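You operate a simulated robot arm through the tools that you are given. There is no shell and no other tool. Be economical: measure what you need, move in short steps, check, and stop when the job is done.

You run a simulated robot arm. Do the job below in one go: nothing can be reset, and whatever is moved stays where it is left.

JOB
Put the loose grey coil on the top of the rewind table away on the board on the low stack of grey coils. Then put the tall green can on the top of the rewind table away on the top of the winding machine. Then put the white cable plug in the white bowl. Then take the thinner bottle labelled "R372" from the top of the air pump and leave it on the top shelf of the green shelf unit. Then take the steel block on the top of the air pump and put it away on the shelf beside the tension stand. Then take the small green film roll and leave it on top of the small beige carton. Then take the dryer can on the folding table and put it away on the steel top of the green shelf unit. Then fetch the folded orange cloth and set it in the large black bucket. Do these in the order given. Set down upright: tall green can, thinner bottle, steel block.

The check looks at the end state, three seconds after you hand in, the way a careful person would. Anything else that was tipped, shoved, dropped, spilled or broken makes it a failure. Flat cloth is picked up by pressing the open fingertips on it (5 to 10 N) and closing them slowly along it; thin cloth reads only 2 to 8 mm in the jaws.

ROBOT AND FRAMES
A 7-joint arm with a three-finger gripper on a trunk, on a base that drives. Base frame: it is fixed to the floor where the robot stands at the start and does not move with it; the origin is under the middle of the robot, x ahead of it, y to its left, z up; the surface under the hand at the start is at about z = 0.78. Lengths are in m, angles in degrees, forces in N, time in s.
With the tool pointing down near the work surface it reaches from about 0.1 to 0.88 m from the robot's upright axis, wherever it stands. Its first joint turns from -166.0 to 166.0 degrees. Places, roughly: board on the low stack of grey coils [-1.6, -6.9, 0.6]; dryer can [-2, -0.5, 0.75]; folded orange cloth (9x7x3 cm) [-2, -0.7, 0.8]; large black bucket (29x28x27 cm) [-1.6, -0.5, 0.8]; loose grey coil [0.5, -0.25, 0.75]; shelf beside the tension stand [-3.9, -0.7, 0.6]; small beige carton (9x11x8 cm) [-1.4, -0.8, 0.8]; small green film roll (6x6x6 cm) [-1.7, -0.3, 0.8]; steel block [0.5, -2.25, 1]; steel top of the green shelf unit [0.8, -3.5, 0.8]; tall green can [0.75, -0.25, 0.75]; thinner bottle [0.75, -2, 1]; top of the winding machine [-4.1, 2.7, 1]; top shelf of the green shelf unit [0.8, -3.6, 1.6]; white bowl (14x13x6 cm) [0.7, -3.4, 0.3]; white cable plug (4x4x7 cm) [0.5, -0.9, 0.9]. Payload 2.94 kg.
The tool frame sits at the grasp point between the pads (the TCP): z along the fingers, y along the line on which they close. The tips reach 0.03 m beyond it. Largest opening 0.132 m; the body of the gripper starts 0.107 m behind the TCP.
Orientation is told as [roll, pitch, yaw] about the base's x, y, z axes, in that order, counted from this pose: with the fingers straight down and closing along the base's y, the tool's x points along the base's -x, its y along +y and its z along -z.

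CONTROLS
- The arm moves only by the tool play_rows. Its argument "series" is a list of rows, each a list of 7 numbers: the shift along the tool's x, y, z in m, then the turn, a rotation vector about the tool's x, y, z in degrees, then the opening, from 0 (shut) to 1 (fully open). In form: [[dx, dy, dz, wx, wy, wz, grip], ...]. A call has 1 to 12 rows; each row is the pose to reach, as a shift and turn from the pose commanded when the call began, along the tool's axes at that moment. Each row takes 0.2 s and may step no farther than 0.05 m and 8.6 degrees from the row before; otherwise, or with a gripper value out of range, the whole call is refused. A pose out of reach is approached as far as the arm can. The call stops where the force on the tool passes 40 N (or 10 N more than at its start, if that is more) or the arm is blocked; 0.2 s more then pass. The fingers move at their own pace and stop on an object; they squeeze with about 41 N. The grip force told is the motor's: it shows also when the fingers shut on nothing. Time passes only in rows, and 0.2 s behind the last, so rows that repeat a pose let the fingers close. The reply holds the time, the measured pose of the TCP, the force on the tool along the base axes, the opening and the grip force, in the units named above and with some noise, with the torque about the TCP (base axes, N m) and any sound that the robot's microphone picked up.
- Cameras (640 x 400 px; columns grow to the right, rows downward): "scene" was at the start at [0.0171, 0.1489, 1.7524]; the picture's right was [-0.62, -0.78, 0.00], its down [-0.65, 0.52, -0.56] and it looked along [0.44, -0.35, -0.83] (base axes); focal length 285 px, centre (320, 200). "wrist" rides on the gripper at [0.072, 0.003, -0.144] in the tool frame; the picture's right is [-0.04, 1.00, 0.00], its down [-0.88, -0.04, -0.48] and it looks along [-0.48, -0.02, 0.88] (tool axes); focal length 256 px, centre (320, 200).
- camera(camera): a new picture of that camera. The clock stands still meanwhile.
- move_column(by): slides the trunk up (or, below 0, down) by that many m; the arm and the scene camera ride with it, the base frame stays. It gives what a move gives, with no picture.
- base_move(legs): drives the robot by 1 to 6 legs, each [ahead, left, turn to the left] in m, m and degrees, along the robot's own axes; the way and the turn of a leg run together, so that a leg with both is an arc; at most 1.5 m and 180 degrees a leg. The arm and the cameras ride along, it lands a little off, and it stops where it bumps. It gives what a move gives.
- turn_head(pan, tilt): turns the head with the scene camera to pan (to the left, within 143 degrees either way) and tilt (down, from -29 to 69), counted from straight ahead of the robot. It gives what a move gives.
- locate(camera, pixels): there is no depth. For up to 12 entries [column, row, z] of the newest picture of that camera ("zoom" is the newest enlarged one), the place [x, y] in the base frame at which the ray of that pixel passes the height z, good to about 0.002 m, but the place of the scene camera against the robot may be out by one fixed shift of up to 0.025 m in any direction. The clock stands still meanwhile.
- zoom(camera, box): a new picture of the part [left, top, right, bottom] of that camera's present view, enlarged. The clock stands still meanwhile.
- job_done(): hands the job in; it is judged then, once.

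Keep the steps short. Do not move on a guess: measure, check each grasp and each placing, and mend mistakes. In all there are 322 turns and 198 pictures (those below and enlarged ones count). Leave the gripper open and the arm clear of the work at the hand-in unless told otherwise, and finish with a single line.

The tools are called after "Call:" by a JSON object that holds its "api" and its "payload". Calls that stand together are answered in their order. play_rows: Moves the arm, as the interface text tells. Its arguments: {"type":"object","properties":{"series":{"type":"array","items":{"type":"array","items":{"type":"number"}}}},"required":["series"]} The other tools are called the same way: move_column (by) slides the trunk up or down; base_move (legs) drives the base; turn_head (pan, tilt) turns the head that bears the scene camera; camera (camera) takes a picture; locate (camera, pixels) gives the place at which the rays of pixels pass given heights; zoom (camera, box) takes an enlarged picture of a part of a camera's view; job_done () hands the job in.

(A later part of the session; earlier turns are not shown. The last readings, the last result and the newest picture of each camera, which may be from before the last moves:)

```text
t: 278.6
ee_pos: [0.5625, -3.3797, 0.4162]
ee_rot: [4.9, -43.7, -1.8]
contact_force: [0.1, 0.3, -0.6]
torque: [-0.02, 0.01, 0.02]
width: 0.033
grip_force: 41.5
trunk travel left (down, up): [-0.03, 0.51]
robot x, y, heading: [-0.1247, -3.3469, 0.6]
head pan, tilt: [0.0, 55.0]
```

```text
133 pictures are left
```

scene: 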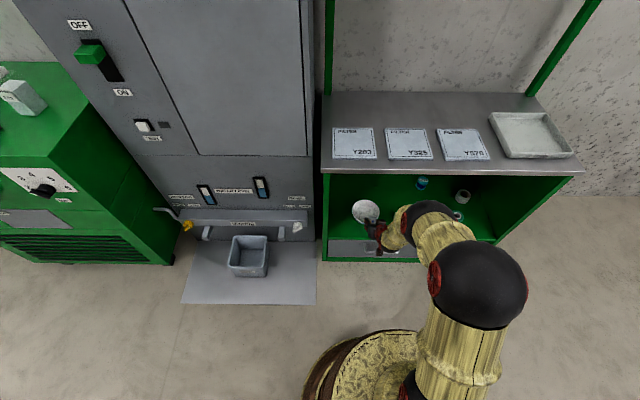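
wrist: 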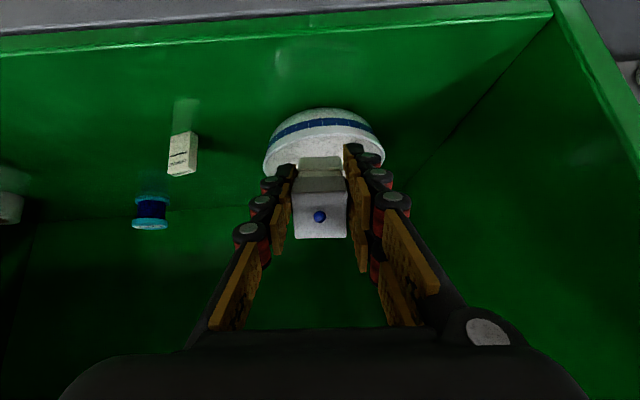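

Call:
{"api": "locate", "payload": {"camera": "wrist", "pixels": [[264, 167, 0.34], [385, 163, 0.34], [325, 128, 0.34], [325, 112, 0.3], [182, 165, 0.3]]}}

Call:
{"api": "zoom", "payload": {"camera": "wrist", "box": [240, 90, 420, 260]}}

```text
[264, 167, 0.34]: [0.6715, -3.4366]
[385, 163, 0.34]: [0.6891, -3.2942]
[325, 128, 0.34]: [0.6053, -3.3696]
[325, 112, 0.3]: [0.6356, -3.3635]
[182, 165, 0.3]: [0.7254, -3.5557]
```

```text
2.35 times, centred on (330, 175) of wrist
```

zoom: 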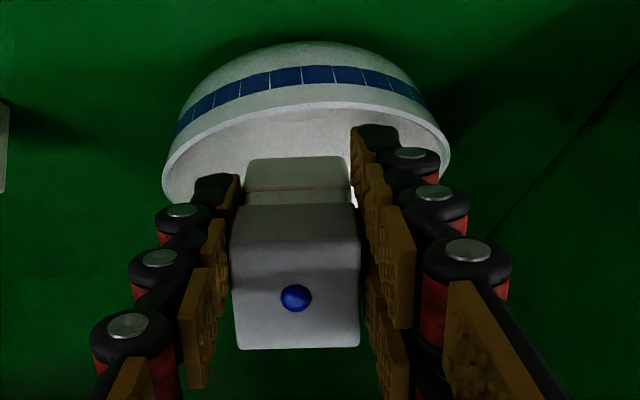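

The bowl's centre is at (0.678,-3.366). I'm moving in so the plug hangs over its middle, with the TCP at about (0.665,-3.368,0.385).

Call:
{"api": "play_rows", "payload": {"series": [[-0.03, 0.003, 0.03, 0, 0, 0, 0], [-0.055, 0.006, 0.055, 0, 0, 0, 0], [-0.055, 0.01, 0.075, 0, 0, 0, 0], [-0.053, 0.01, 0.093, 0, 0, 0, 0], [-0.053, 0.01, 0.093, 0, 0, 0, 0]]}}

Call:
{"api": "zoom", "payload": {"camera": "wrist", "box": [220, 90, 440, 290]}}

Call:
{"api": "zoom", "payload": {"camera": "scene", "box": [320, 160, 480, 280]}}

```text
t: 279.8
ee_pos: [0.6649, -3.3641, 0.3851]
ee_rot: [5.0, -43.8, -1.9]
contact_force: [0.1, 0.2, -1.1]
torque: [0.01, 0.02, -0.03]
width: 0.033
grip_force: 41.1
trunk travel left (down, up): [-0.03, 0.51]
robot x, y, heading: [-0.1242, -3.3464, 0.9]
head pan, tilt: [0.0, 55.0]
```

```text
2.00 times, centred on (330, 190) of wrist
```

zoom: 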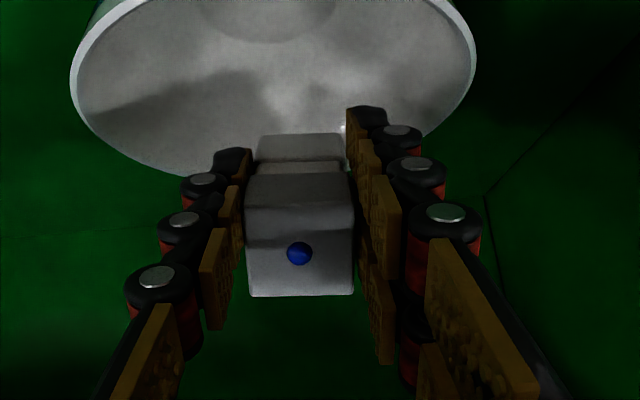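

```text
3.33 times, centred on (400, 220) of scene
```

zoom: 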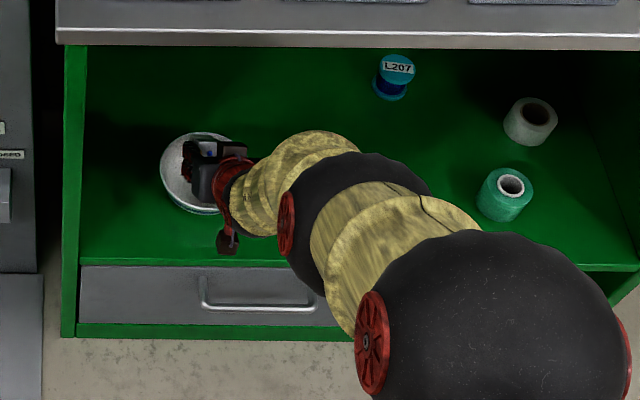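

Both views put the plug over the bowl. I'm lowering 1.5 cm and releasing with a modest opening.

Call:
{"api": "play_rows", "payload": {"series": [[0.01, 0, 0.011, 0, 0, 0, 0], [0.01, 0, 0.011, 0, 0, 0, 0], [0.01, 0, 0.011, 0, 0, 0, 0.45], [0.01, 0, 0.011, 0, 0, 0, 0.45], [0.01, 0, 0.011, 0, 0, 0, 0.45]]}}

Call:
{"api": "zoom", "payload": {"camera": "wrist", "box": [220, 50, 440, 250]}}

```text
t: 281.0
ee_pos: [0.6643, -3.363, 0.3709]
ee_rot: [5.1, -43.7, -1.9]
contact_force: [0.8, 0.4, -0.4]
torque: [0.01, -0.05, 0.04]
width: 0.059
grip_force: 0.1
trunk travel left (down, up): [-0.03, 0.51]
robot x, y, heading: [-0.1204, -3.3439, 0.4]
head pan, tilt: [0.0, 55.0]
```

```text
2.00 times, centred on (330, 150) of wrist
```

zoom: 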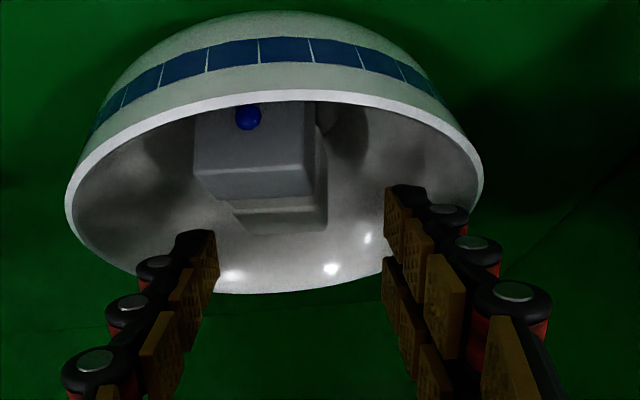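

The plug is in the bowl. I'm withdrawing backward along the fingers and then out of the shelf.

Call:
{"api": "play_rows", "payload": {"series": [[0, 0, -0.04, 0, 0, 0, 0.45], [0, 0, -0.08, 0, 0, 0, 0.45], [0, 0, -0.12, 0, 0, 0, 0.45], [0.032, 0, -0.151, 0, 0, 0, 0.45], [0.064, 0, -0.182, 0, 0, 0, 0.45], [0.096, 0, -0.213, 0, 0, 0, 0.45], [0.128, 0, -0.244, 0, 0, 0, 0.45]]}}

Call:
{"api": "camera", "payload": {"camera": "wrist"}}

Call:
{"api": "zoom", "payload": {"camera": "scene", "box": [320, 160, 480, 280]}}

```text
t: 282.6
ee_pos: [0.4084, -3.3763, 0.4605]
ee_rot: [5.9, -43.5, -2.4]
contact_force: [0.0, -0.1, 0.7]
torque: [-0.01, 0.01, 0.0]
width: 0.0592
grip_force: 0.1
out of reach, approached as far as the arm can: row 7
trunk travel left (down, up): [-0.03, 0.51]
robot x, y, heading: [-0.122, -3.3427, 0.8]
head pan, tilt: [0.0, 55.0]
```

```text
128 pictures are left
```

wrist: 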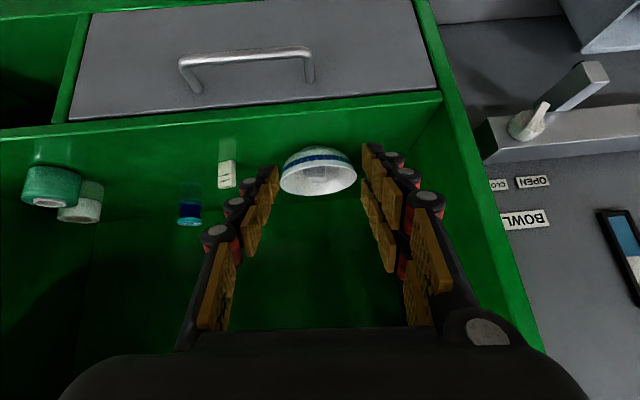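

```text
3.33 times, centred on (400, 220) of scene
```

zoom: 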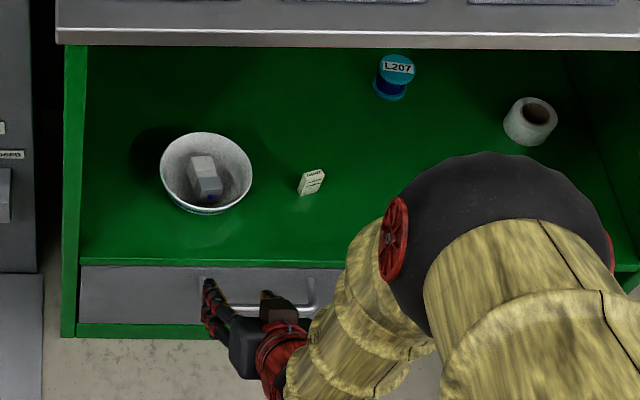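

The plug lies in the bowl and nothing else has moved. I'm raising the hand in front of the shelf, then levelling it.

Call:
{"api": "play_rows", "payload": {"series": [[-0.027, 0, -0.037, 0, 0, 0, 0.45], [-0.054, 0, -0.073, 0, 0, 0, 0.45], [-0.08, 0, -0.11, 0, 0, 0, 0.45], [-0.107, 0, -0.146, 0, 0, 0, 0.45], [-0.134, 0, -0.183, 0, 0, 0, 0.45], [-0.161, 0, -0.22, 0, 0, 0, 0.45], [-0.188, 0, -0.256, 0, 0, 0, 0.45], [-0.214, 0, -0.293, 0, 0, 0, 0.45], [-0.241, 0, -0.33, 0, 0, 0, 0.45], [-0.268, 0, -0.366, 0, 0, 0, 0.45]]}}

Call:
{"api": "play_rows", "payload": {"series": [[0, 0, 0, 0, 8, 0, 1], [0, 0, 0, 0, 16, 0, 1], [0, 0, 0, 0, 24, 0, 1], [0, 0, 0, 0, 32, 0, 1], [0, 0, 0, 0, 40, 0, 1], [0, 0, 0, 0, 43.5, 0, 1]]}}

Call:
{"api": "move_column", "payload": {"by": 0.35}}

```text
t: 284.8
ee_pos: [0.3479, -3.4058, 0.9086]
ee_rot: [5.0, -43.6, -1.9]
contact_force: [-0.2, 1.1, 0.3]
torque: [0.01, 0.0, 0.01]
width: 0.0596
grip_force: 0.2
trunk travel left (down, up): [-0.03, 0.51]
robot x, y, heading: [-0.1213, -3.3431, 0.9]
head pan, tilt: [0.0, 55.0]
```

```text
t: 286.2
ee_pos: [0.3473, -3.4052, 0.9091]
ee_rot: [3.6, -0.2, 1.6]
contact_force: [0.2, 0.4, -1.0]
torque: [0.0, -0.01, -0.02]
width: 0.132
grip_force: 0.1
trunk travel left (down, up): [-0.03, 0.51]
robot x, y, heading: [-0.1221, -3.3431, 0.8]
head pan, tilt: [0.0, 55.0]
```

```text
t: 289.6
ee_pos: [0.3475, -3.4057, 1.2593]
ee_rot: [3.7, -0.3, 1.5]
contact_force: [0.4, 0.6, -0.6]
torque: [0.04, -0.04, 0.01]
width: 0.1321
grip_force: 0.0
trunk travel left (down, up): [-0.38, 0.16]
robot x, y, heading: [-0.1266, -3.3484, 0.7]
head pan, tilt: [0.0, 55.0]
```

I'm removing the small residual roll and driving to the air pump.

Call:
{"api": "play_rows", "payload": {"series": [[0, 0, 0, 3.7, 0, 0, 1], [0, 0, 0, 3.7, 0, 0, 1]]}}

Call:
{"api": "base_move", "payload": {"legs": [[-0.2, 0, 0], [0, 1.25, 0]]}}

Call:
{"api": "turn_head", "payload": {"pan": 10, "tilt": 40}}

Call:
{"api": "camera", "payload": {"camera": "scene"}}

Call:
{"api": "camera", "payload": {"camera": "wrist"}}

```text
t: 290.2
ee_pos: [0.3485, -3.4061, 1.2582]
ee_rot: [-0.1, -0.4, 1.5]
contact_force: [0.1, -0.2, 0.0]
torque: [0.0, -0.02, -0.04]
width: 0.132
grip_force: 0.0
trunk travel left (down, up): [-0.38, 0.16]
robot x, y, heading: [-0.1238, -3.3467, 0.5]
head pan, tilt: [0.0, 55.0]
```

```text
t: 297.7
ee_pos: [0.1308, -2.1691, 1.2577]
ee_rot: [0.0, -0.3, 1.6]
contact_force: [-0.2, -0.1, -0.1]
torque: [-0.03, -0.01, -0.02]
width: 0.1319
grip_force: 0.0
trunk travel left (down, up): [-0.38, 0.16]
robot x, y, heading: [-0.3434, -2.1094, 1.1]
head pan, tilt: [0.0, 55.0]
```

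```text
t: 298.5
ee_pos: [0.1295, -2.1685, 1.2598]
ee_rot: [-0.1, -0.4, 1.6]
contact_force: [0.2, -0.8, 0.2]
torque: [0.0, 0.02, 0.03]
width: 0.1321
grip_force: 0.0
trunk travel left (down, up): [-0.38, 0.16]
robot x, y, heading: [-0.3388, -2.1066, 1.0]
head pan, tilt: [10.0, 40.0]
```

```text
126 pictures are left
```

scene: 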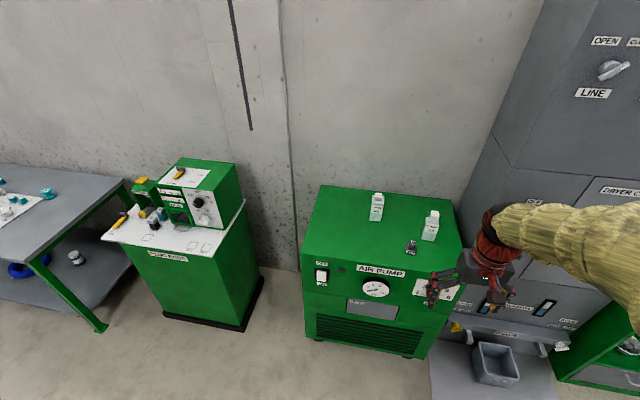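

```text
125 pictures are left
```

wrist: 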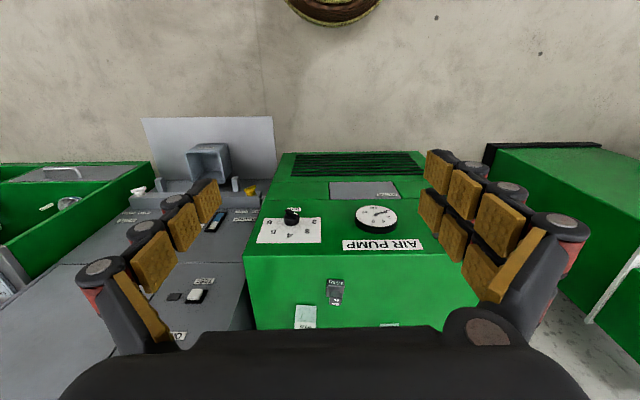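

Call:
{"api": "zoom", "payload": {"camera": "scene", "box": [340, 180, 470, 270]}}

Call:
{"api": "locate", "payload": {"camera": "scene", "pixels": [[376, 220, 1.0], [429, 240, 1.0], [411, 253, 1.0], [310, 262, 1.0], [445, 285, 1.0], [316, 186, 1.0], [452, 210, 1.0]]}}

Call:
{"api": "locate", "payload": {"camera": "wrist", "pixels": [[335, 280, 1.0], [335, 303, 1.05], [305, 305, 1.0], [390, 323, 1.0], [245, 255, 1.0]]}}

```text
4.44 times, centred on (405, 225) of scene
```

zoom: 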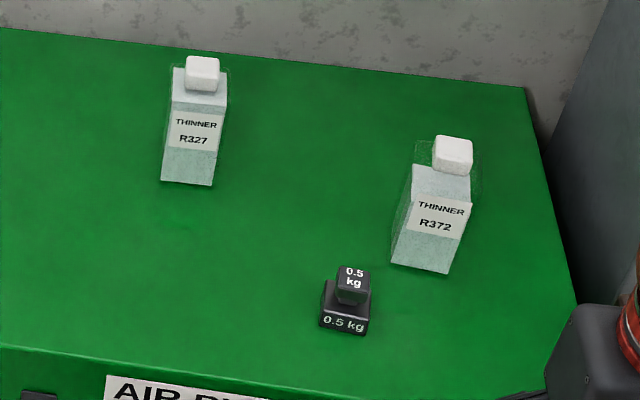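

```text
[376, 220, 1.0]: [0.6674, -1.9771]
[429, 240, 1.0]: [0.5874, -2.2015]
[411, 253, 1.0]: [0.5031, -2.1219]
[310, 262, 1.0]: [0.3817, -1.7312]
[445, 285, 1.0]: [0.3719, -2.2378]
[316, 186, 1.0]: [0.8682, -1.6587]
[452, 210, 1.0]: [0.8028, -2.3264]
```

```text
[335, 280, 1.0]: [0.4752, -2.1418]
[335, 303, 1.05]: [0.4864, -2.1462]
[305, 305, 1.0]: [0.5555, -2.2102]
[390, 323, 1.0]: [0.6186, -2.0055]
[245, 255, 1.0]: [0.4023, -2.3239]
```

R372 is the bottle on the right, with its front bottom near (0.56,-2.21). I'm driving 0.25 closer and viewing from above it.

Call:
{"api": "base_move", "payload": {"legs": [[0.25, 0, 0]]}}

Call:
{"api": "play_rows", "payload": {"series": [[-0.04, -0.01, 0, 0, 0, 0, 1], [-0.08, -0.02, 0, 0, 0, 0, 1], [-0.11, -0.035, 0, 0, 0, 0, 1], [-0.11, -0.05, 0, 0, 0, 0, 1], [-0.11, -0.05, 0, 0, 0, 0, 1]]}}

Call:
{"api": "camera", "payload": {"camera": "wrist"}}

```text
t: 300.3
ee_pos: [0.3819, -2.165, 1.2584]
ee_rot: [-0.2, -0.2, 1.5]
contact_force: [-0.4, -0.7, -0.6]
torque: [0.03, 0.08, -0.02]
width: 0.1321
grip_force: 0.1
trunk travel left (down, up): [-0.38, 0.16]
robot x, y, heading: [-0.0883, -2.1032, 0.9]
head pan, tilt: [10.0, 40.0]
```

```text
t: 301.5
ee_pos: [0.4925, -2.2126, 1.2592]
ee_rot: [-0.1, -0.2, 1.6]
contact_force: [0.1, -0.1, 0.1]
torque: [0.04, 0.01, 0.03]
width: 0.1321
grip_force: 0.1
trunk travel left (down, up): [-0.38, 0.16]
robot x, y, heading: [-0.0915, -2.1044, 0.6]
head pan, tilt: [10.0, 40.0]
```

```text
123 pictures are left
```

wrist: 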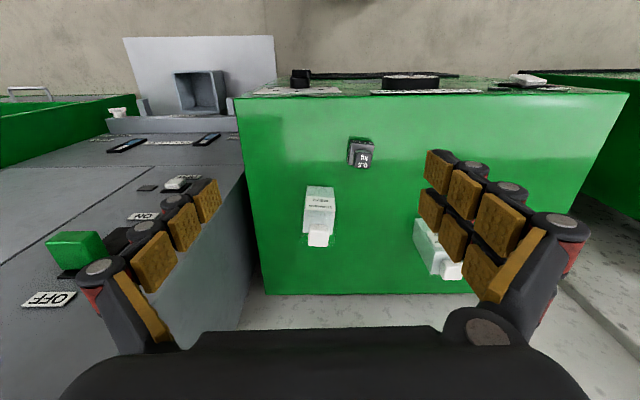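

Call:
{"api": "zoom", "payload": {"camera": "wrist", "box": [270, 120, 410, 260]}}

Call:
{"api": "locate", "payload": {"camera": "wrist", "pixels": [[320, 187, 0.95], [320, 187, 0.98], [308, 187, 0.97], [334, 187, 0.97], [317, 232, 1.1], [317, 240, 1.12], [302, 225, 1.08], [332, 225, 1.08], [238, 97, 0.97], [362, 140, 0.97], [362, 165, 1.03]]}}

```text
2.86 times, centred on (340, 190) of wrist
```

zoom: 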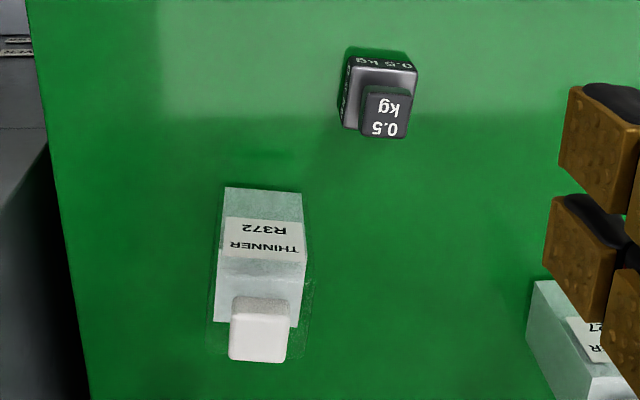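

```text
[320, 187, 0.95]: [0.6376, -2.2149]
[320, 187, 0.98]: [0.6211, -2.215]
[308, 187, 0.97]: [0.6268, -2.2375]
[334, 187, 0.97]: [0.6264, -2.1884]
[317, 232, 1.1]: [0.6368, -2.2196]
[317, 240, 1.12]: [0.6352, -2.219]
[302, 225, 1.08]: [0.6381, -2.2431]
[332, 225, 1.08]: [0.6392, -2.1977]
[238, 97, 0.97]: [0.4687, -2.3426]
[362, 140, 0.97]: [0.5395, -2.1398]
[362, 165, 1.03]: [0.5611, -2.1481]
```

The pump top works out at z ≈ 0.92 and the bottle's centre at about (0.673,-2.216), body top 1.02. I'm moving above and rechecking.

Call:
{"api": "play_rows", "payload": {"series": [[-0.045, -0.002, 0, 0, 0, 0, 1], [-0.09, -0.004, 0, 0, 0, 0, 1], [-0.135, -0.006, 0.02, 0, 0, 0, 1], [-0.17, -0.008, 0.05, 0, 0, 0, 1], [-0.18, -0.0085, 0.09, 0, 0, 0, 1], [-0.18, -0.0085, 0.12, 0, 0, 0, 1], [-0.18, -0.0085, 0.12, 0, 0, 0, 1]]}}

Call:
{"api": "camera", "payload": {"camera": "wrist"}}

```text
t: 303.1
ee_pos: [0.6737, -2.217, 1.14]
ee_rot: [-0.1, -0.3, 1.6]
contact_force: [0.0, -0.4, 0.2]
torque: [0.02, -0.04, 0.03]
width: 0.1319
grip_force: 0.1
trunk travel left (down, up): [-0.38, 0.16]
robot x, y, heading: [-0.0895, -2.1077, 0.7]
head pan, tilt: [10.0, 40.0]
```

```text
121 pictures are left
```

wrist: 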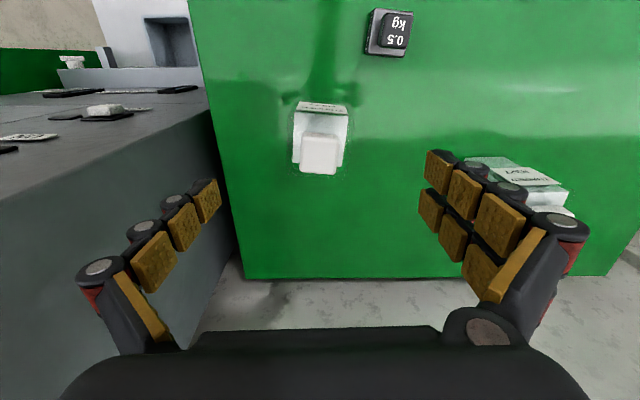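

Call:
{"api": "locate", "payload": {"camera": "wrist", "pixels": [[321, 113, 1.02], [321, 164, 1.02], [294, 140, 1.02], [348, 140, 1.02], [319, 154, 1.05], [319, 154, 1.04], [388, 35, 0.98], [372, 53, 0.92]]}}

Call:
{"api": "zoom", "payload": {"camera": "wrist", "box": [260, 80, 380, 200]}}

```text
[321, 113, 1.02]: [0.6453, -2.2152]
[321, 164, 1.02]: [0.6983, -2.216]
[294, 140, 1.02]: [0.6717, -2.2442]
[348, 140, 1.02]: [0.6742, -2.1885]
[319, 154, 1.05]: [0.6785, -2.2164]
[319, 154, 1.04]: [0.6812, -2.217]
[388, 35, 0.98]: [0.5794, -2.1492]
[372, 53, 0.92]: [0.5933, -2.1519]
```

```text
3.33 times, centred on (320, 140) of wrist
```

zoom: 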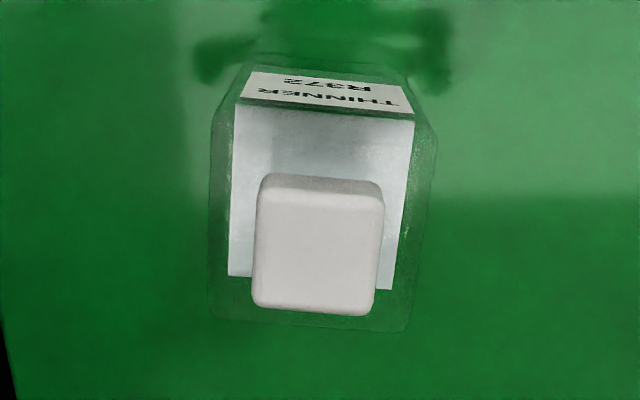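

I'm centred on the bottle. Going down to z 0.99 and closing.

Call:
{"api": "play_rows", "payload": {"series": [[0, 0, 0.04, 0, 0, 0, 1], [0, 0, 0.08, 0, 0, 0, 1], [0, 0, 0.11, 0, 0, 0, 1], [0, 0, 0.13, 0, 0, 0, 1], [0, 0, 0.15, 0, 0, 0, 1], [0, 0, 0.15, 0, 0, 0, 0.8], [0, 0, 0.15, 0, 0, 0, 0.6], [0, 0, 0.15, 0, 0, 0, 0.4], [0, 0, 0.15, 0, 0, 0, 0.2], [0, 0, 0.15, 0, 0, 0, 0], [0, 0, 0.15, 0, 0, 0, 0], [0, 0, 0.15, 0, 0, 0, 0]]}}

Call:
{"api": "camera", "payload": {"camera": "wrist"}}

```text
t: 305.7
ee_pos: [0.6743, -2.2177, 0.9912]
ee_rot: [-0.1, -0.4, 1.6]
contact_force: [1.0, 1.2, 3.2]
torque: [0.0, 0.01, -0.07]
width: 0.0635
grip_force: 26.1
trunk travel left (down, up): [-0.38, 0.16]
robot x, y, heading: [-0.0894, -2.1045, 0.6]
head pan, tilt: [10.0, 40.0]
```

```text
119 pictures are left
```

wrist: 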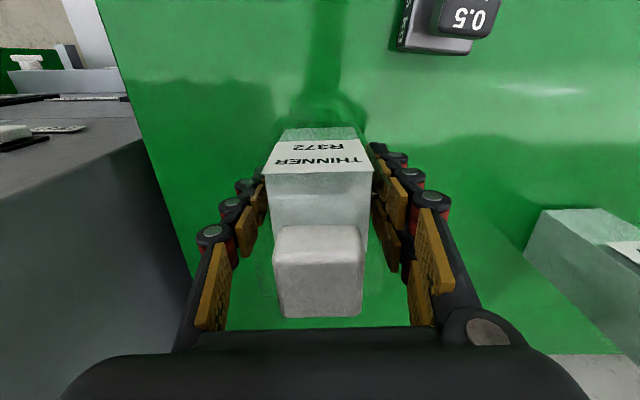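

It's gripped at 0.0635. I'm lifting and drawing back.

Call:
{"api": "play_rows", "payload": {"series": [[0, 0, -0.01, 0, 0, 0, 0], [0, 0, -0.03, 0, 0, 0, 0], [0, 0, -0.07, 0, 0, 0, 0], [0, 0, -0.11, 0, 0, 0, 0], [0, 0, -0.15, 0, 0, 0, 0], [0.04, 0, -0.18, 0, 0, 0, 0], [0.08, 0, -0.2, 0, 0, 0, 0], [0.12, 0, -0.21, 0, 0, 0, 0], [0.16, 0, -0.22, 0, 0, 0, 0], [0.2, 0, -0.23, 0, 0, 0, 0], [0.24, 0, -0.24, 0, 0, 0, 0]]}}

Call:
{"api": "camera", "payload": {"camera": "wrist"}}

Call:
{"api": "camera", "payload": {"camera": "scene"}}

```text
t: 308.1
ee_pos: [0.4311, -2.2229, 1.2312]
ee_rot: [0.0, -0.4, 1.6]
contact_force: [-0.2, -0.4, -2.8]
torque: [0.01, -0.08, 0.02]
width: 0.0628
grip_force: 40.9
trunk travel left (down, up): [-0.38, 0.16]
robot x, y, heading: [-0.0907, -2.1041, 0.9]
head pan, tilt: [10.0, 40.0]
```

```text
118 pictures are left
```

wrist: 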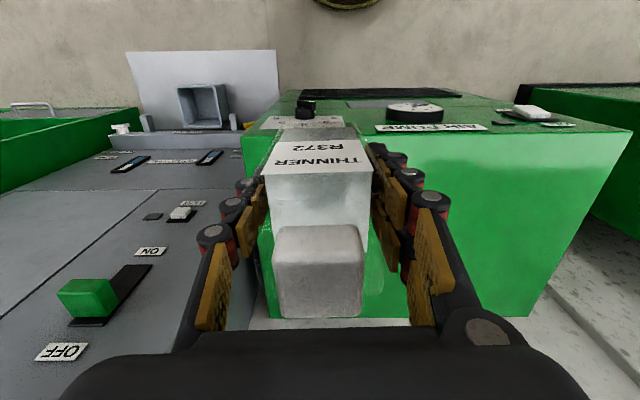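

```text
117 pictures are left
```

scene: 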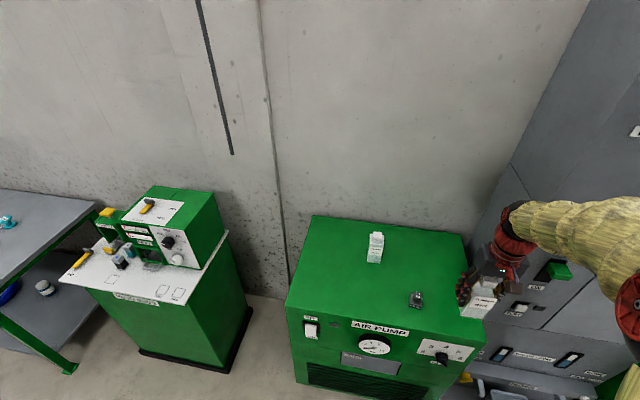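

I've got R372. Now backing out, moving right to the green shelf unit, raising the trunk fully and looking at the top shelf.

Call:
{"api": "base_move", "payload": {"legs": [[-0.3, 0, 0], [0, -1.45, 0]]}}

Call:
{"api": "move_column", "payload": {"by": 0.16}}

Call:
{"api": "turn_head", "payload": {"pan": 0, "tilt": 20}}

Call:
{"api": "camera", "payload": {"camera": "scene"}}

```text
t: 316.9
ee_pos: [0.1398, -3.6696, 1.2295]
ee_rot: [-0.2, -0.4, 1.0]
contact_force: [0.1, -0.1, -2.7]
torque: [-0.01, -0.01, 0.01]
width: 0.0625
grip_force: 40.5
trunk travel left (down, up): [-0.38, 0.16]
robot x, y, heading: [-0.3808, -3.5493, 0.2]
head pan, tilt: [10.0, 40.0]
```

```text
t: 318.7
ee_pos: [0.1411, -3.6709, 1.3897]
ee_rot: [-0.1, -0.3, 0.9]
contact_force: [1.1, -0.5, -2.8]
torque: [0.02, 0.02, 0.01]
width: 0.0631
grip_force: 40.7
trunk travel left (down, up): [-0.54, 0.0]
robot x, y, heading: [-0.3821, -3.5451, 0.1]
head pan, tilt: [10.0, 40.0]
```

```text
t: 319.6
ee_pos: [0.1402, -3.67, 1.3889]
ee_rot: [-0.2, -0.3, 0.8]
contact_force: [0.1, 0.1, -2.0]
torque: [-0.01, 0.03, 0.01]
width: 0.0629
grip_force: 40.8
trunk travel left (down, up): [-0.54, 0.0]
robot x, y, heading: [-0.3827, -3.546, -0.1]
head pan, tilt: [0.0, 20.0]
```

```text
116 pictures are left
```

scene: 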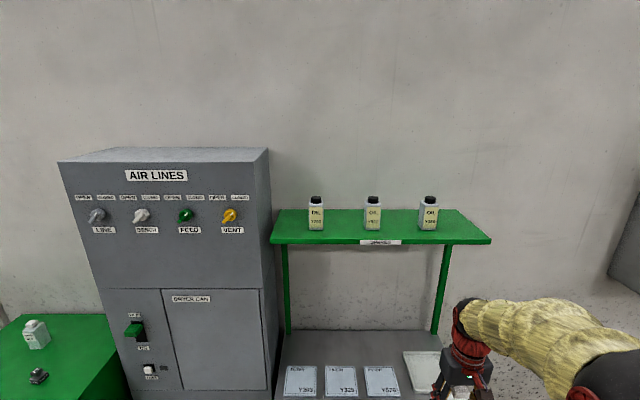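

Call:
{"api": "zoom", "payload": {"camera": "scene", "box": [260, 180, 500, 330]}}

Call:
{"api": "locate", "payload": {"camera": "scene", "pixels": [[270, 240, 1.6], [491, 239, 1.6], [280, 210, 1.6], [462, 210, 1.6], [316, 231, 1.6], [373, 231, 1.6], [428, 231, 1.6], [344, 228, 1.6], [288, 335, 0.8], [436, 332, 0.8]]}}

```text
2.67 times, centred on (380, 255) of scene
```

zoom: 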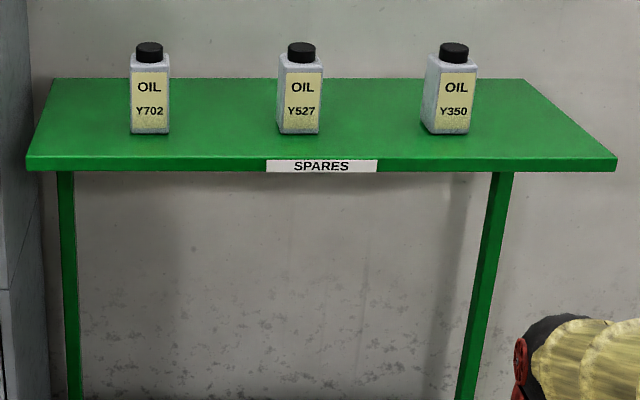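

```text
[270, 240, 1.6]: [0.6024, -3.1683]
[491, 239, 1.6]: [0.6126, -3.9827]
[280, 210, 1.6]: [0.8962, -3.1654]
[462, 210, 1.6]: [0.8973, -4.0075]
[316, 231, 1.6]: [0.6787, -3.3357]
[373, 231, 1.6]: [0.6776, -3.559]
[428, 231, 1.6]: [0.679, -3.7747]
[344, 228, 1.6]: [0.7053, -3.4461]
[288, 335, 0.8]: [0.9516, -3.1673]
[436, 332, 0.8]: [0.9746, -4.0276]
```

The shelf top is free at its right end, beyond Y350, at y ≈ -3.885. I'm raising the hand high first, well in front of the shelf.

Call:
{"api": "play_rows", "payload": {"series": [[0, 0, -0.04, 0, 0, 0, 0], [0, 0, -0.08, 0, 0, 0, 0], [0, 0, -0.12, 0, 0, 0, 0], [0, 0, -0.16, 0, 0, 0, 0], [0, 0, -0.2, 0, 0, 0, 0], [0, 0, -0.24, 0, 0, 0, 0], [0, 0, -0.28, 0, 0, 0, 0], [0, 0, -0.32, 0, 0, 0, 0], [0, 0, -0.36, 0, 0, 0, 0], [0, 0, -0.4, 0, 0, 0, 0]]}}

Call:
{"api": "base_move", "payload": {"legs": [[0, -0.21, 0]]}}

Call:
{"api": "camera", "payload": {"camera": "wrist"}}

Call:
{"api": "camera", "payload": {"camera": "scene"}}

```text
t: 321.8
ee_pos: [0.1391, -3.6687, 1.7883]
ee_rot: [0.0, -0.2, 0.9]
contact_force: [-0.4, 0.4, -3.7]
torque: [0.04, 0.0, 0.03]
width: 0.0624
grip_force: 40.7
trunk travel left (down, up): [-0.54, 0.0]
robot x, y, heading: [-0.3815, -3.5444, 0.1]
head pan, tilt: [0.0, 20.0]
```

```text
t: 323.4
ee_pos: [0.1396, -3.8832, 1.7888]
ee_rot: [0.0, -0.3, 1.0]
contact_force: [-0.3, -0.3, -2.3]
torque: [0.09, 0.02, 0.01]
width: 0.0628
grip_force: 41.0
trunk travel left (down, up): [-0.54, 0.0]
robot x, y, heading: [-0.3817, -3.7643, 0.7]
head pan, tilt: [0.0, 20.0]
```

```text
114 pictures are left
```

wrist: 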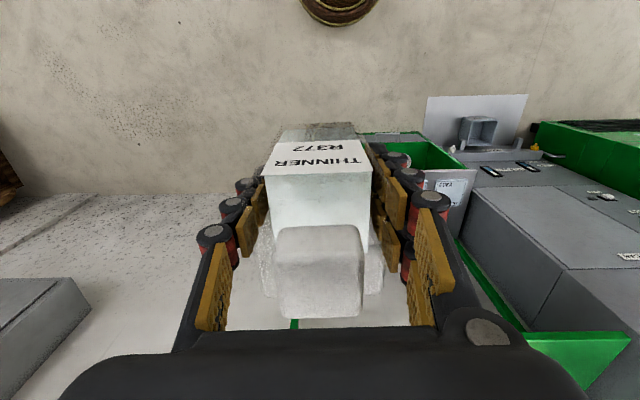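

```text
113 pictures are left
```

scene: 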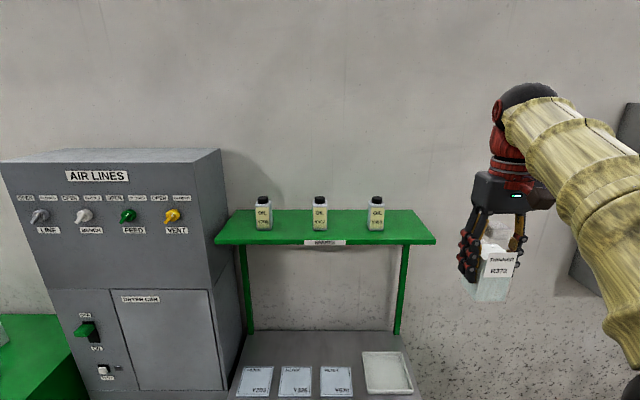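

The wrist view shows the shelf's front-right corner near (525,335). I'll measure it in both cameras.

Call:
{"api": "zoom", "payload": {"camera": "wrist", "box": [420, 180, 640, 400]}}

Call:
{"api": "locate", "payload": {"camera": "wrist", "pixels": [[525, 333, 1.6], [630, 335, 1.6], [525, 333, 1.57]]}}

Call:
{"api": "locate", "payload": {"camera": "scene", "pixels": [[435, 239, 1.6], [435, 239, 1.57], [376, 230, 1.6], [320, 230, 1.6], [264, 230, 1.6], [216, 240, 1.6], [435, 239, 1.63]]}}

```text
1.82 times, centred on (530, 290) of wrist
```

zoom: 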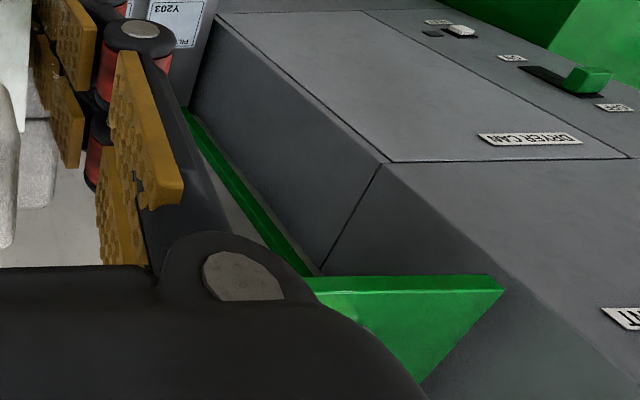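

```text
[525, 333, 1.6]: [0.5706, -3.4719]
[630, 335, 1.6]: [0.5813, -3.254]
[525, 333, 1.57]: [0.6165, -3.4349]
```

```text
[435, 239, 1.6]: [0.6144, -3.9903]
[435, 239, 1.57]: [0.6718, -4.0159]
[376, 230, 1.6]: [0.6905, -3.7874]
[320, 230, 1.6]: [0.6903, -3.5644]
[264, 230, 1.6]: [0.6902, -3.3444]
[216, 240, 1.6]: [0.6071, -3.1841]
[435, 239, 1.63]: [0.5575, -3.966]
```

The corner seen there is the shelf's left one, so the depth is uncertain. I'm driving 0.3 ahead, still high and in front of the shelf, for a better view.

Call:
{"api": "base_move", "payload": {"legs": [[0.3, -0.02, 0]]}}

Call:
{"api": "camera", "payload": {"camera": "wrist"}}

Call:
{"api": "turn_head", "payload": {"pan": -8, "tilt": 28}}

Call:
{"api": "camera", "payload": {"camera": "scene"}}

```text
t: 325.4
ee_pos: [0.4396, -3.9015, 1.7872]
ee_rot: [-0.1, -0.2, 0.9]
contact_force: [0.6, 0.2, -3.2]
torque: [0.0, 0.04, -0.02]
width: 0.0629
grip_force: 40.4
trunk travel left (down, up): [-0.54, 0.0]
robot x, y, heading: [-0.0807, -3.7804, 0.2]
head pan, tilt: [0.0, 20.0]
```

```text
111 pictures are left
```

wrist: 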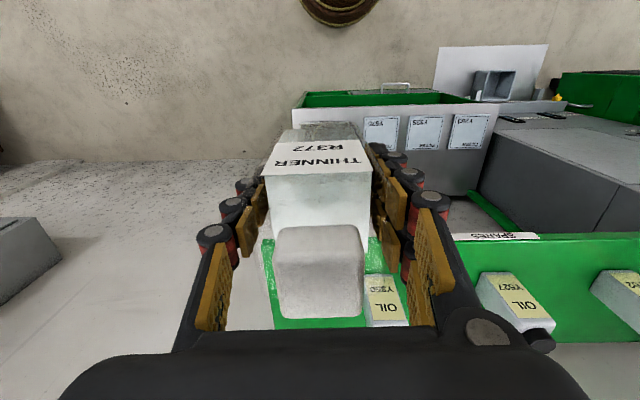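

```text
t: 326.1
ee_pos: [0.4388, -3.9014, 1.7877]
ee_rot: [-0.2, -0.2, 0.9]
contact_force: [-0.6, -0.2, -3.4]
torque: [0.02, -0.01, 0.0]
width: 0.0628
grip_force: 41.2
trunk travel left (down, up): [-0.54, 0.0]
robot x, y, heading: [-0.0789, -3.7759, 0.2]
head pan, tilt: [-8.0, 28.0]
```

```text
110 pictures are left
```

scene: 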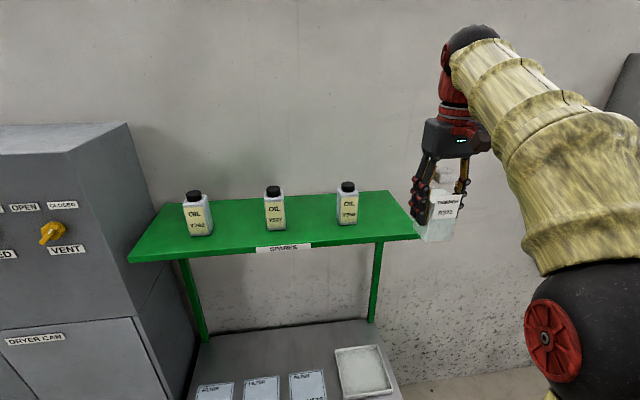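

Call:
{"api": "zoom", "payload": {"camera": "wrist", "box": [230, 200, 460, 340]}}

Call:
{"api": "locate", "payload": {"camera": "wrist", "pixels": [[560, 241, 1.6], [560, 241, 1.57], [262, 242, 1.6], [262, 242, 1.57], [268, 325, 1.57], [380, 300, 1.6], [367, 325, 1.57], [408, 325, 1.57]]}}

Call:
{"api": "locate", "payload": {"camera": "scene", "pixels": [[418, 236, 1.6], [418, 236, 1.57], [348, 223, 1.6], [348, 223, 1.57], [128, 259, 1.57], [386, 191, 1.57], [440, 238, 1.72]]}}

```text
2.78 times, centred on (345, 270) of wrist
```

zoom: 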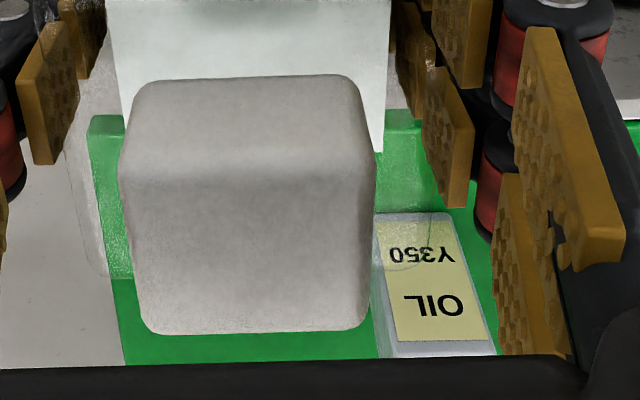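

```text
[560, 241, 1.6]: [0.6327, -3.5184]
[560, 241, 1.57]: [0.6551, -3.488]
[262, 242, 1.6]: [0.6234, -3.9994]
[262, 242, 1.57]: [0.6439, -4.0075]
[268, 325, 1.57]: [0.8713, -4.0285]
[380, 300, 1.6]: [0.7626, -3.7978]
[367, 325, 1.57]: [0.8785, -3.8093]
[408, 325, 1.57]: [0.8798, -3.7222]
```

```text
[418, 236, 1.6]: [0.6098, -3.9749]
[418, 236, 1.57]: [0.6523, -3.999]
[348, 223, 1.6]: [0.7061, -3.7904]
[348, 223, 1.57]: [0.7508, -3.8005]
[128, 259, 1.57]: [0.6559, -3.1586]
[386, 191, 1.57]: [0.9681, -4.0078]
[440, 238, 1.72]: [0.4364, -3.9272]
```

Estimates put the shelf at z ≈ 1.55–1.59 with its front edge at x ≈ 0.60–0.68. I'm advancing 0.15 more for a tighter measurement.

Call:
{"api": "base_move", "payload": {"legs": [[0.15, 0, 0]]}}

Call:
{"api": "camera", "payload": {"camera": "wrist"}}

Call:
{"api": "zoom", "payload": {"camera": "wrist", "box": [220, 100, 640, 340]}}

```text
t: 327.5
ee_pos: [0.5913, -3.8999, 1.7874]
ee_rot: [0.0, -0.1, 0.9]
contact_force: [0.6, 0.0, -3.8]
torque: [-0.01, 0.1, -0.03]
width: 0.063
grip_force: 40.6
trunk travel left (down, up): [-0.54, 0.0]
robot x, y, heading: [0.0663, -3.7818, 0.1]
head pan, tilt: [-8.0, 28.0]
```

```text
108 pictures are left
```

wrist: 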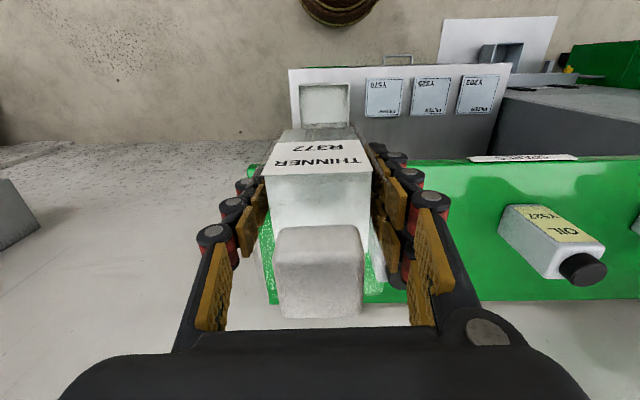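

```text
1.52 times, centred on (430, 220) of wrist
```

zoom: 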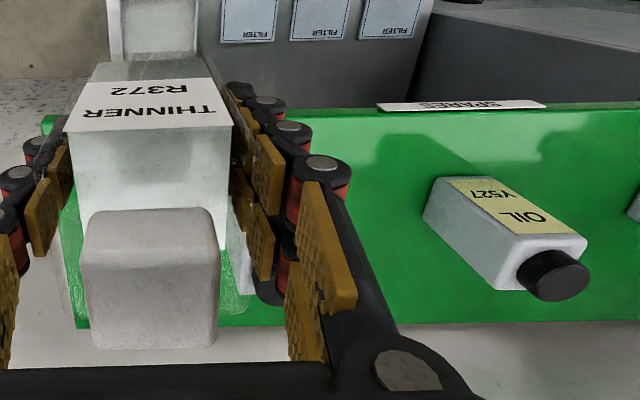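

Call:
{"api": "locate", "payload": {"camera": "wrist", "pixels": [[560, 162, 1.6], [560, 162, 1.55], [560, 300, 1.6], [560, 300, 1.55], [247, 167, 1.6], [247, 167, 1.55], [271, 303, 1.6], [271, 303, 1.55], [520, 207, 1.6], [520, 207, 1.55]]}}

```text
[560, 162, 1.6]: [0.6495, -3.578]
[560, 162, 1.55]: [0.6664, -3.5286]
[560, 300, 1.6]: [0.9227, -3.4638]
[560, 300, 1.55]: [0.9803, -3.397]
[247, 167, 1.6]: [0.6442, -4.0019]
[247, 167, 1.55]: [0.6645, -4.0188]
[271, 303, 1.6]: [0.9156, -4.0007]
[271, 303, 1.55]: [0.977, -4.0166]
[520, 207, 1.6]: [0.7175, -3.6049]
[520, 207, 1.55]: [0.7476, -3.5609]
```

A consistent result now: shelf z ≈ 1.555, front x ≈ 0.667, back ≈ 0.975, right end y ≈ -4.017. I'm moving over (0.80,-3.915) and lowering to z 1.67.

Call:
{"api": "play_rows", "payload": {"series": [[-0.045, -0.005, 0, 0, 0, 0, 0], [-0.09, -0.01, 0, 0, 0, 0, 0], [-0.135, -0.015, 0, 0, 0, 0, 0], [-0.18, -0.018, 0, 0, 0, 0, 0], [-0.21, -0.018, 0, 0, 0, 0, 0], [-0.21, -0.018, 0.04, 0, 0, 0, 0], [-0.21, -0.018, 0.08, 0, 0, 0, 0], [-0.21, -0.018, 0.11, 0, 0, 0, 0], [-0.21, -0.018, 0.11, 0, 0, 0, 0]]}}

Call:
{"api": "camera", "payload": {"camera": "wrist"}}

Call:
{"api": "camera", "payload": {"camera": "scene"}}

```text
t: 329.5
ee_pos: [0.8049, -3.9163, 1.6756]
ee_rot: [-0.1, 0.1, 0.9]
contact_force: [1.0, 0.3, -3.8]
torque: [-0.01, 0.11, 0.03]
width: 0.0626
grip_force: 40.5
out of reach, approached as far as the arm can: row 3, 4, 5, 6, 7
trunk travel left (down, up): [-0.54, 0.0]
robot x, y, heading: [0.0651, -3.7743, 0.2]
head pan, tilt: [-8.0, 28.0]
```

```text
106 pictures are left
```

wrist: 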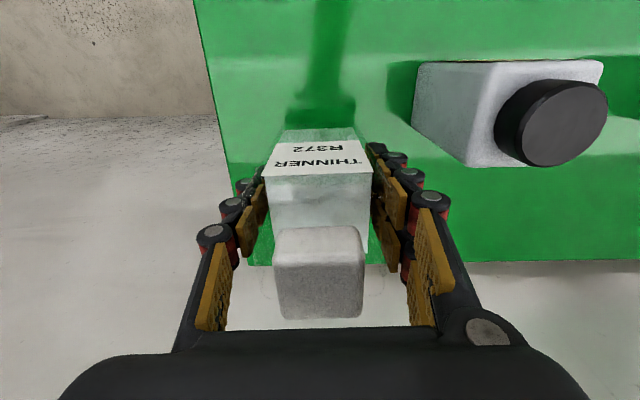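

```text
105 pictures are left
```

scene: 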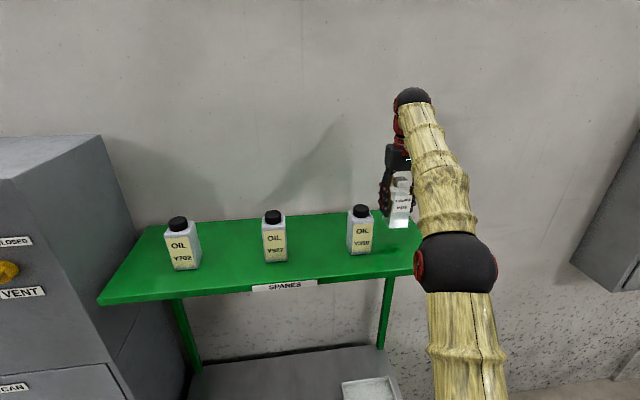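

The bottle is over the shelf, clear of Y350. I'm lowering gently.

Call:
{"api": "play_rows", "payload": {"series": [[0, 0, 0.015, 0, 0, 0, 0], [0, 0, 0.03, 0, 0, 0, 0], [0, 0, 0.036, 0, 0, 0, 0], [0, 0, 0.042, 0, 0, 0, 0], [0, 0, 0.048, 0, 0, 0, 0], [0, 0, 0.054, 0, 0, 0, 0]]}}

```text
t: 330.9
ee_pos: [0.7996, -3.9147, 1.6307]
ee_rot: [-0.2, -0.8, 0.8]
contact_force: [5.1, -0.9, 27.0]
torque: [0.24, 0.58, 0.06]
width: 0.063
grip_force: 41.0
trunk travel left (down, up): [-0.54, 0.0]
robot x, y, heading: [0.065, -3.7793, 0.1]
head pan, tilt: [-8.0, 28.0]
```

Contact at 1.631 with 27 N. I'm easing off until it's light, then opening.

Call:
{"api": "play_rows", "payload": {"series": [[0, 0, -0.004, 0, 0, 0, 0], [0, 0, -0.007, 0, 0, 0, 0], [0, 0, -0.007, 0, 0, 0, 0]]}}

```text
t: 331.7
ee_pos: [0.7994, -3.9151, 1.6304]
ee_rot: [-0.1, 0.0, 0.9]
contact_force: [2.9, -0.4, 8.3]
torque: [-0.07, -0.61, -0.04]
width: 0.0628
grip_force: 41.3
trunk travel left (down, up): [-0.54, 0.0]
robot x, y, heading: [0.0705, -3.7735, 0.4]
head pan, tilt: [-8.0, 28.0]
```

Call:
{"api": "play_rows", "payload": {"series": [[0, 0, 0, 0, 0, 0, 0.55], [0, 0, 0, 0, 0, 0, 0.7], [0, 0, 0, 0, 0, 0, 0.72], [0, 0, -0.02, 0, 0, 0, 0.72], [0, 0, -0.05, 0, 0, 0, 0.72], [0, 0, -0.09, 0, 0, 0, 0.72], [0, 0, -0.13, 0, 0, 0, 0.72], [0, 0, -0.16, 0, 0, 0, 0.72]]}}

Call:
{"api": "camera", "payload": {"camera": "wrist"}}

Call:
{"api": "zoom", "payload": {"camera": "scene", "box": [300, 160, 480, 300]}}

```text
t: 333.5
ee_pos: [0.7628, -3.9083, 1.739]
ee_rot: [0.0, -0.1, 0.9]
contact_force: [0.4, -0.6, -0.6]
torque: [0.01, 0.04, -0.02]
width: 0.0951
grip_force: 0.1
out of reach, approached as far as the arm can: row 6, 7, 8
trunk travel left (down, up): [-0.54, 0.0]
robot x, y, heading: [0.0727, -3.7781, -0.1]
head pan, tilt: [-8.0, 28.0]
```

```text
104 pictures are left
```

wrist: 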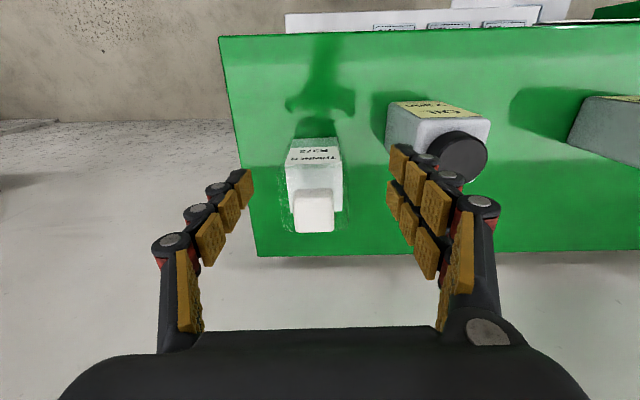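

```text
2.86 times, centred on (390, 230) of scene
```

zoom: 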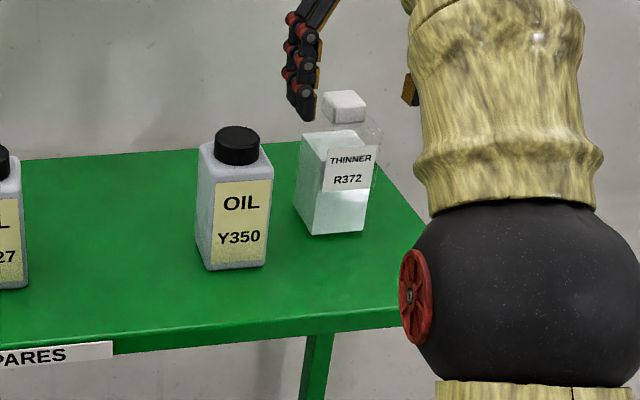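

R372 stands upright on the top shelf. I'm withdrawing up and back, then driving back out.

Call:
{"api": "play_rows", "payload": {"series": [[0.03, 0, -0.02, 0, 0, 0, 0.72], [0.07, 0, -0.04, 0, 0, 0, 0.72], [0.11, 0, -0.05, 0, 0, 0, 0.72], [0.15, 0, -0.05, 0, 0, 0, 0.72], [0.19, 0, -0.05, 0, 0, 0, 0.72], [0.23, 0, -0.05, 0, 0, 0, 0.72]]}}

Call:
{"api": "base_move", "payload": {"legs": [[-0.45, 0, 0]]}}

Call:
{"api": "play_rows", "payload": {"series": [[0, 0, 0.04, 0, 0, 0, 1], [0, 0, 0.08, 0, 0, 0, 1], [0, 0, 0.12, 0, 0, 0, 1], [0, 0, 0.16, 0, 0, 0, 1], [0, 0, 0.2, 0, 0, 0, 1], [0, 0, 0.24, 0, 0, 0, 1]]}}

Call:
{"api": "move_column", "payload": {"by": -0.29}}

Call:
{"api": "camera", "payload": {"camera": "scene"}}

```text
t: 334.9
ee_pos: [0.5266, -3.9116, 1.7944]
ee_rot: [-0.1, -0.2, 1.0]
contact_force: [-0.6, 0.7, 0.0]
torque: [-0.02, -0.1, 0.04]
width: 0.0955
grip_force: 0.0
trunk travel left (down, up): [-0.54, 0.0]
robot x, y, heading: [0.0678, -3.7769, 0.2]
head pan, tilt: [-8.0, 28.0]
```

```text
t: 337.6
ee_pos: [0.0752, -3.9137, 1.7924]
ee_rot: [0.0, -0.3, 1.0]
contact_force: [0.0, -0.2, 0.5]
torque: [0.02, -0.03, -0.01]
width: 0.0953
grip_force: 0.1
trunk travel left (down, up): [-0.54, 0.0]
robot x, y, heading: [-0.382, -3.779, 0.1]
head pan, tilt: [-8.0, 28.0]
```

```text
t: 339.0
ee_pos: [0.0803, -3.9138, 1.5534]
ee_rot: [-0.1, -0.2, 0.9]
contact_force: [0.8, 0.1, -0.3]
torque: [0.02, 0.04, 0.01]
width: 0.1318
grip_force: 0.1
trunk travel left (down, up): [-0.54, 0.0]
robot x, y, heading: [-0.3867, -3.7761, -0.0]
head pan, tilt: [-8.0, 28.0]
```

```text
t: 342.0
ee_pos: [0.0781, -3.9142, 1.2641]
ee_rot: [-0.1, -0.2, 0.9]
contact_force: [-0.3, 0.8, -0.3]
torque: [0.01, 0.0, -0.04]
width: 0.1321
grip_force: 0.0
trunk travel left (down, up): [-0.25, 0.29]
robot x, y, heading: [-0.3849, -3.7818, 0.5]
head pan, tilt: [-8.0, 28.0]
```

```text
102 pictures are left
```

scene: 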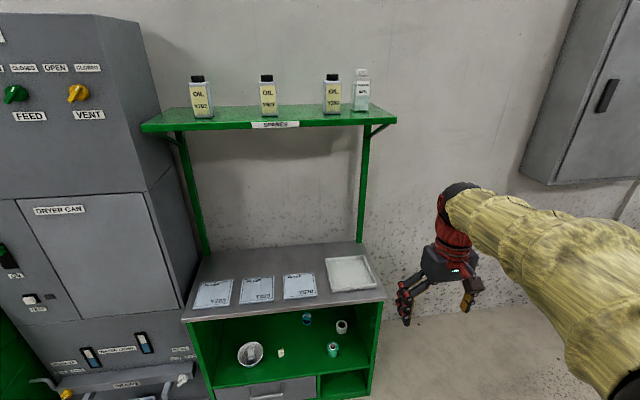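

All upright; next, the steel block. I'm driving back to the air pump and looking from above.

Call:
{"api": "base_move", "payload": {"legs": [[0, 1.4, 0], [0, 0.32, 0], [0.25, 0, 0]]}}

Call:
{"api": "play_rows", "payload": {"series": [[-0.04, 0, 0, 0, 0, 0, 1], [-0.08, 0, 0, 0, 0, 0, 1], [-0.12, 0, 0, 0, 0, 0, 1], [-0.12, 0, 0, 0, 0, 0, 1]]}}

Call:
{"api": "camera", "payload": {"camera": "wrist"}}

```text
t: 352.1
ee_pos: [0.3171, -2.1856, 1.2629]
ee_rot: [-0.1, -0.2, 1.4]
contact_force: [0.9, 0.7, 0.2]
torque: [-0.01, 0.05, 0.01]
width: 0.1316
grip_force: 0.0
trunk travel left (down, up): [-0.25, 0.29]
robot x, y, heading: [-0.1469, -2.0504, 0.9]
head pan, tilt: [-8.0, 28.0]
```

```text
t: 353.1
ee_pos: [0.4372, -2.1821, 1.2637]
ee_rot: [-0.1, -0.3, 1.4]
contact_force: [-0.3, 0.0, 0.0]
torque: [-0.02, 0.04, 0.01]
width: 0.1318
grip_force: 0.0
trunk travel left (down, up): [-0.25, 0.29]
robot x, y, heading: [-0.1488, -2.0521, 0.6]
head pan, tilt: [-8.0, 28.0]
```

```text
101 pictures are left
```

wrist: 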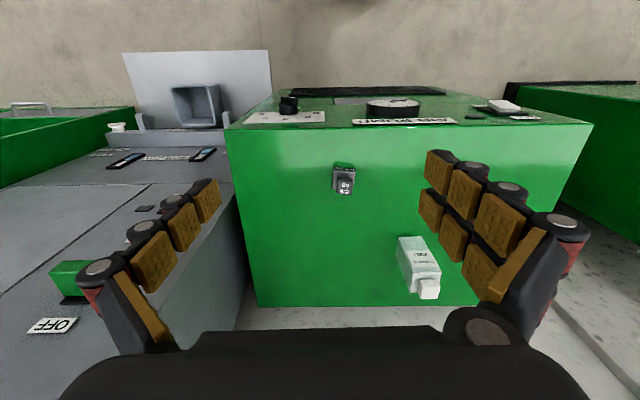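

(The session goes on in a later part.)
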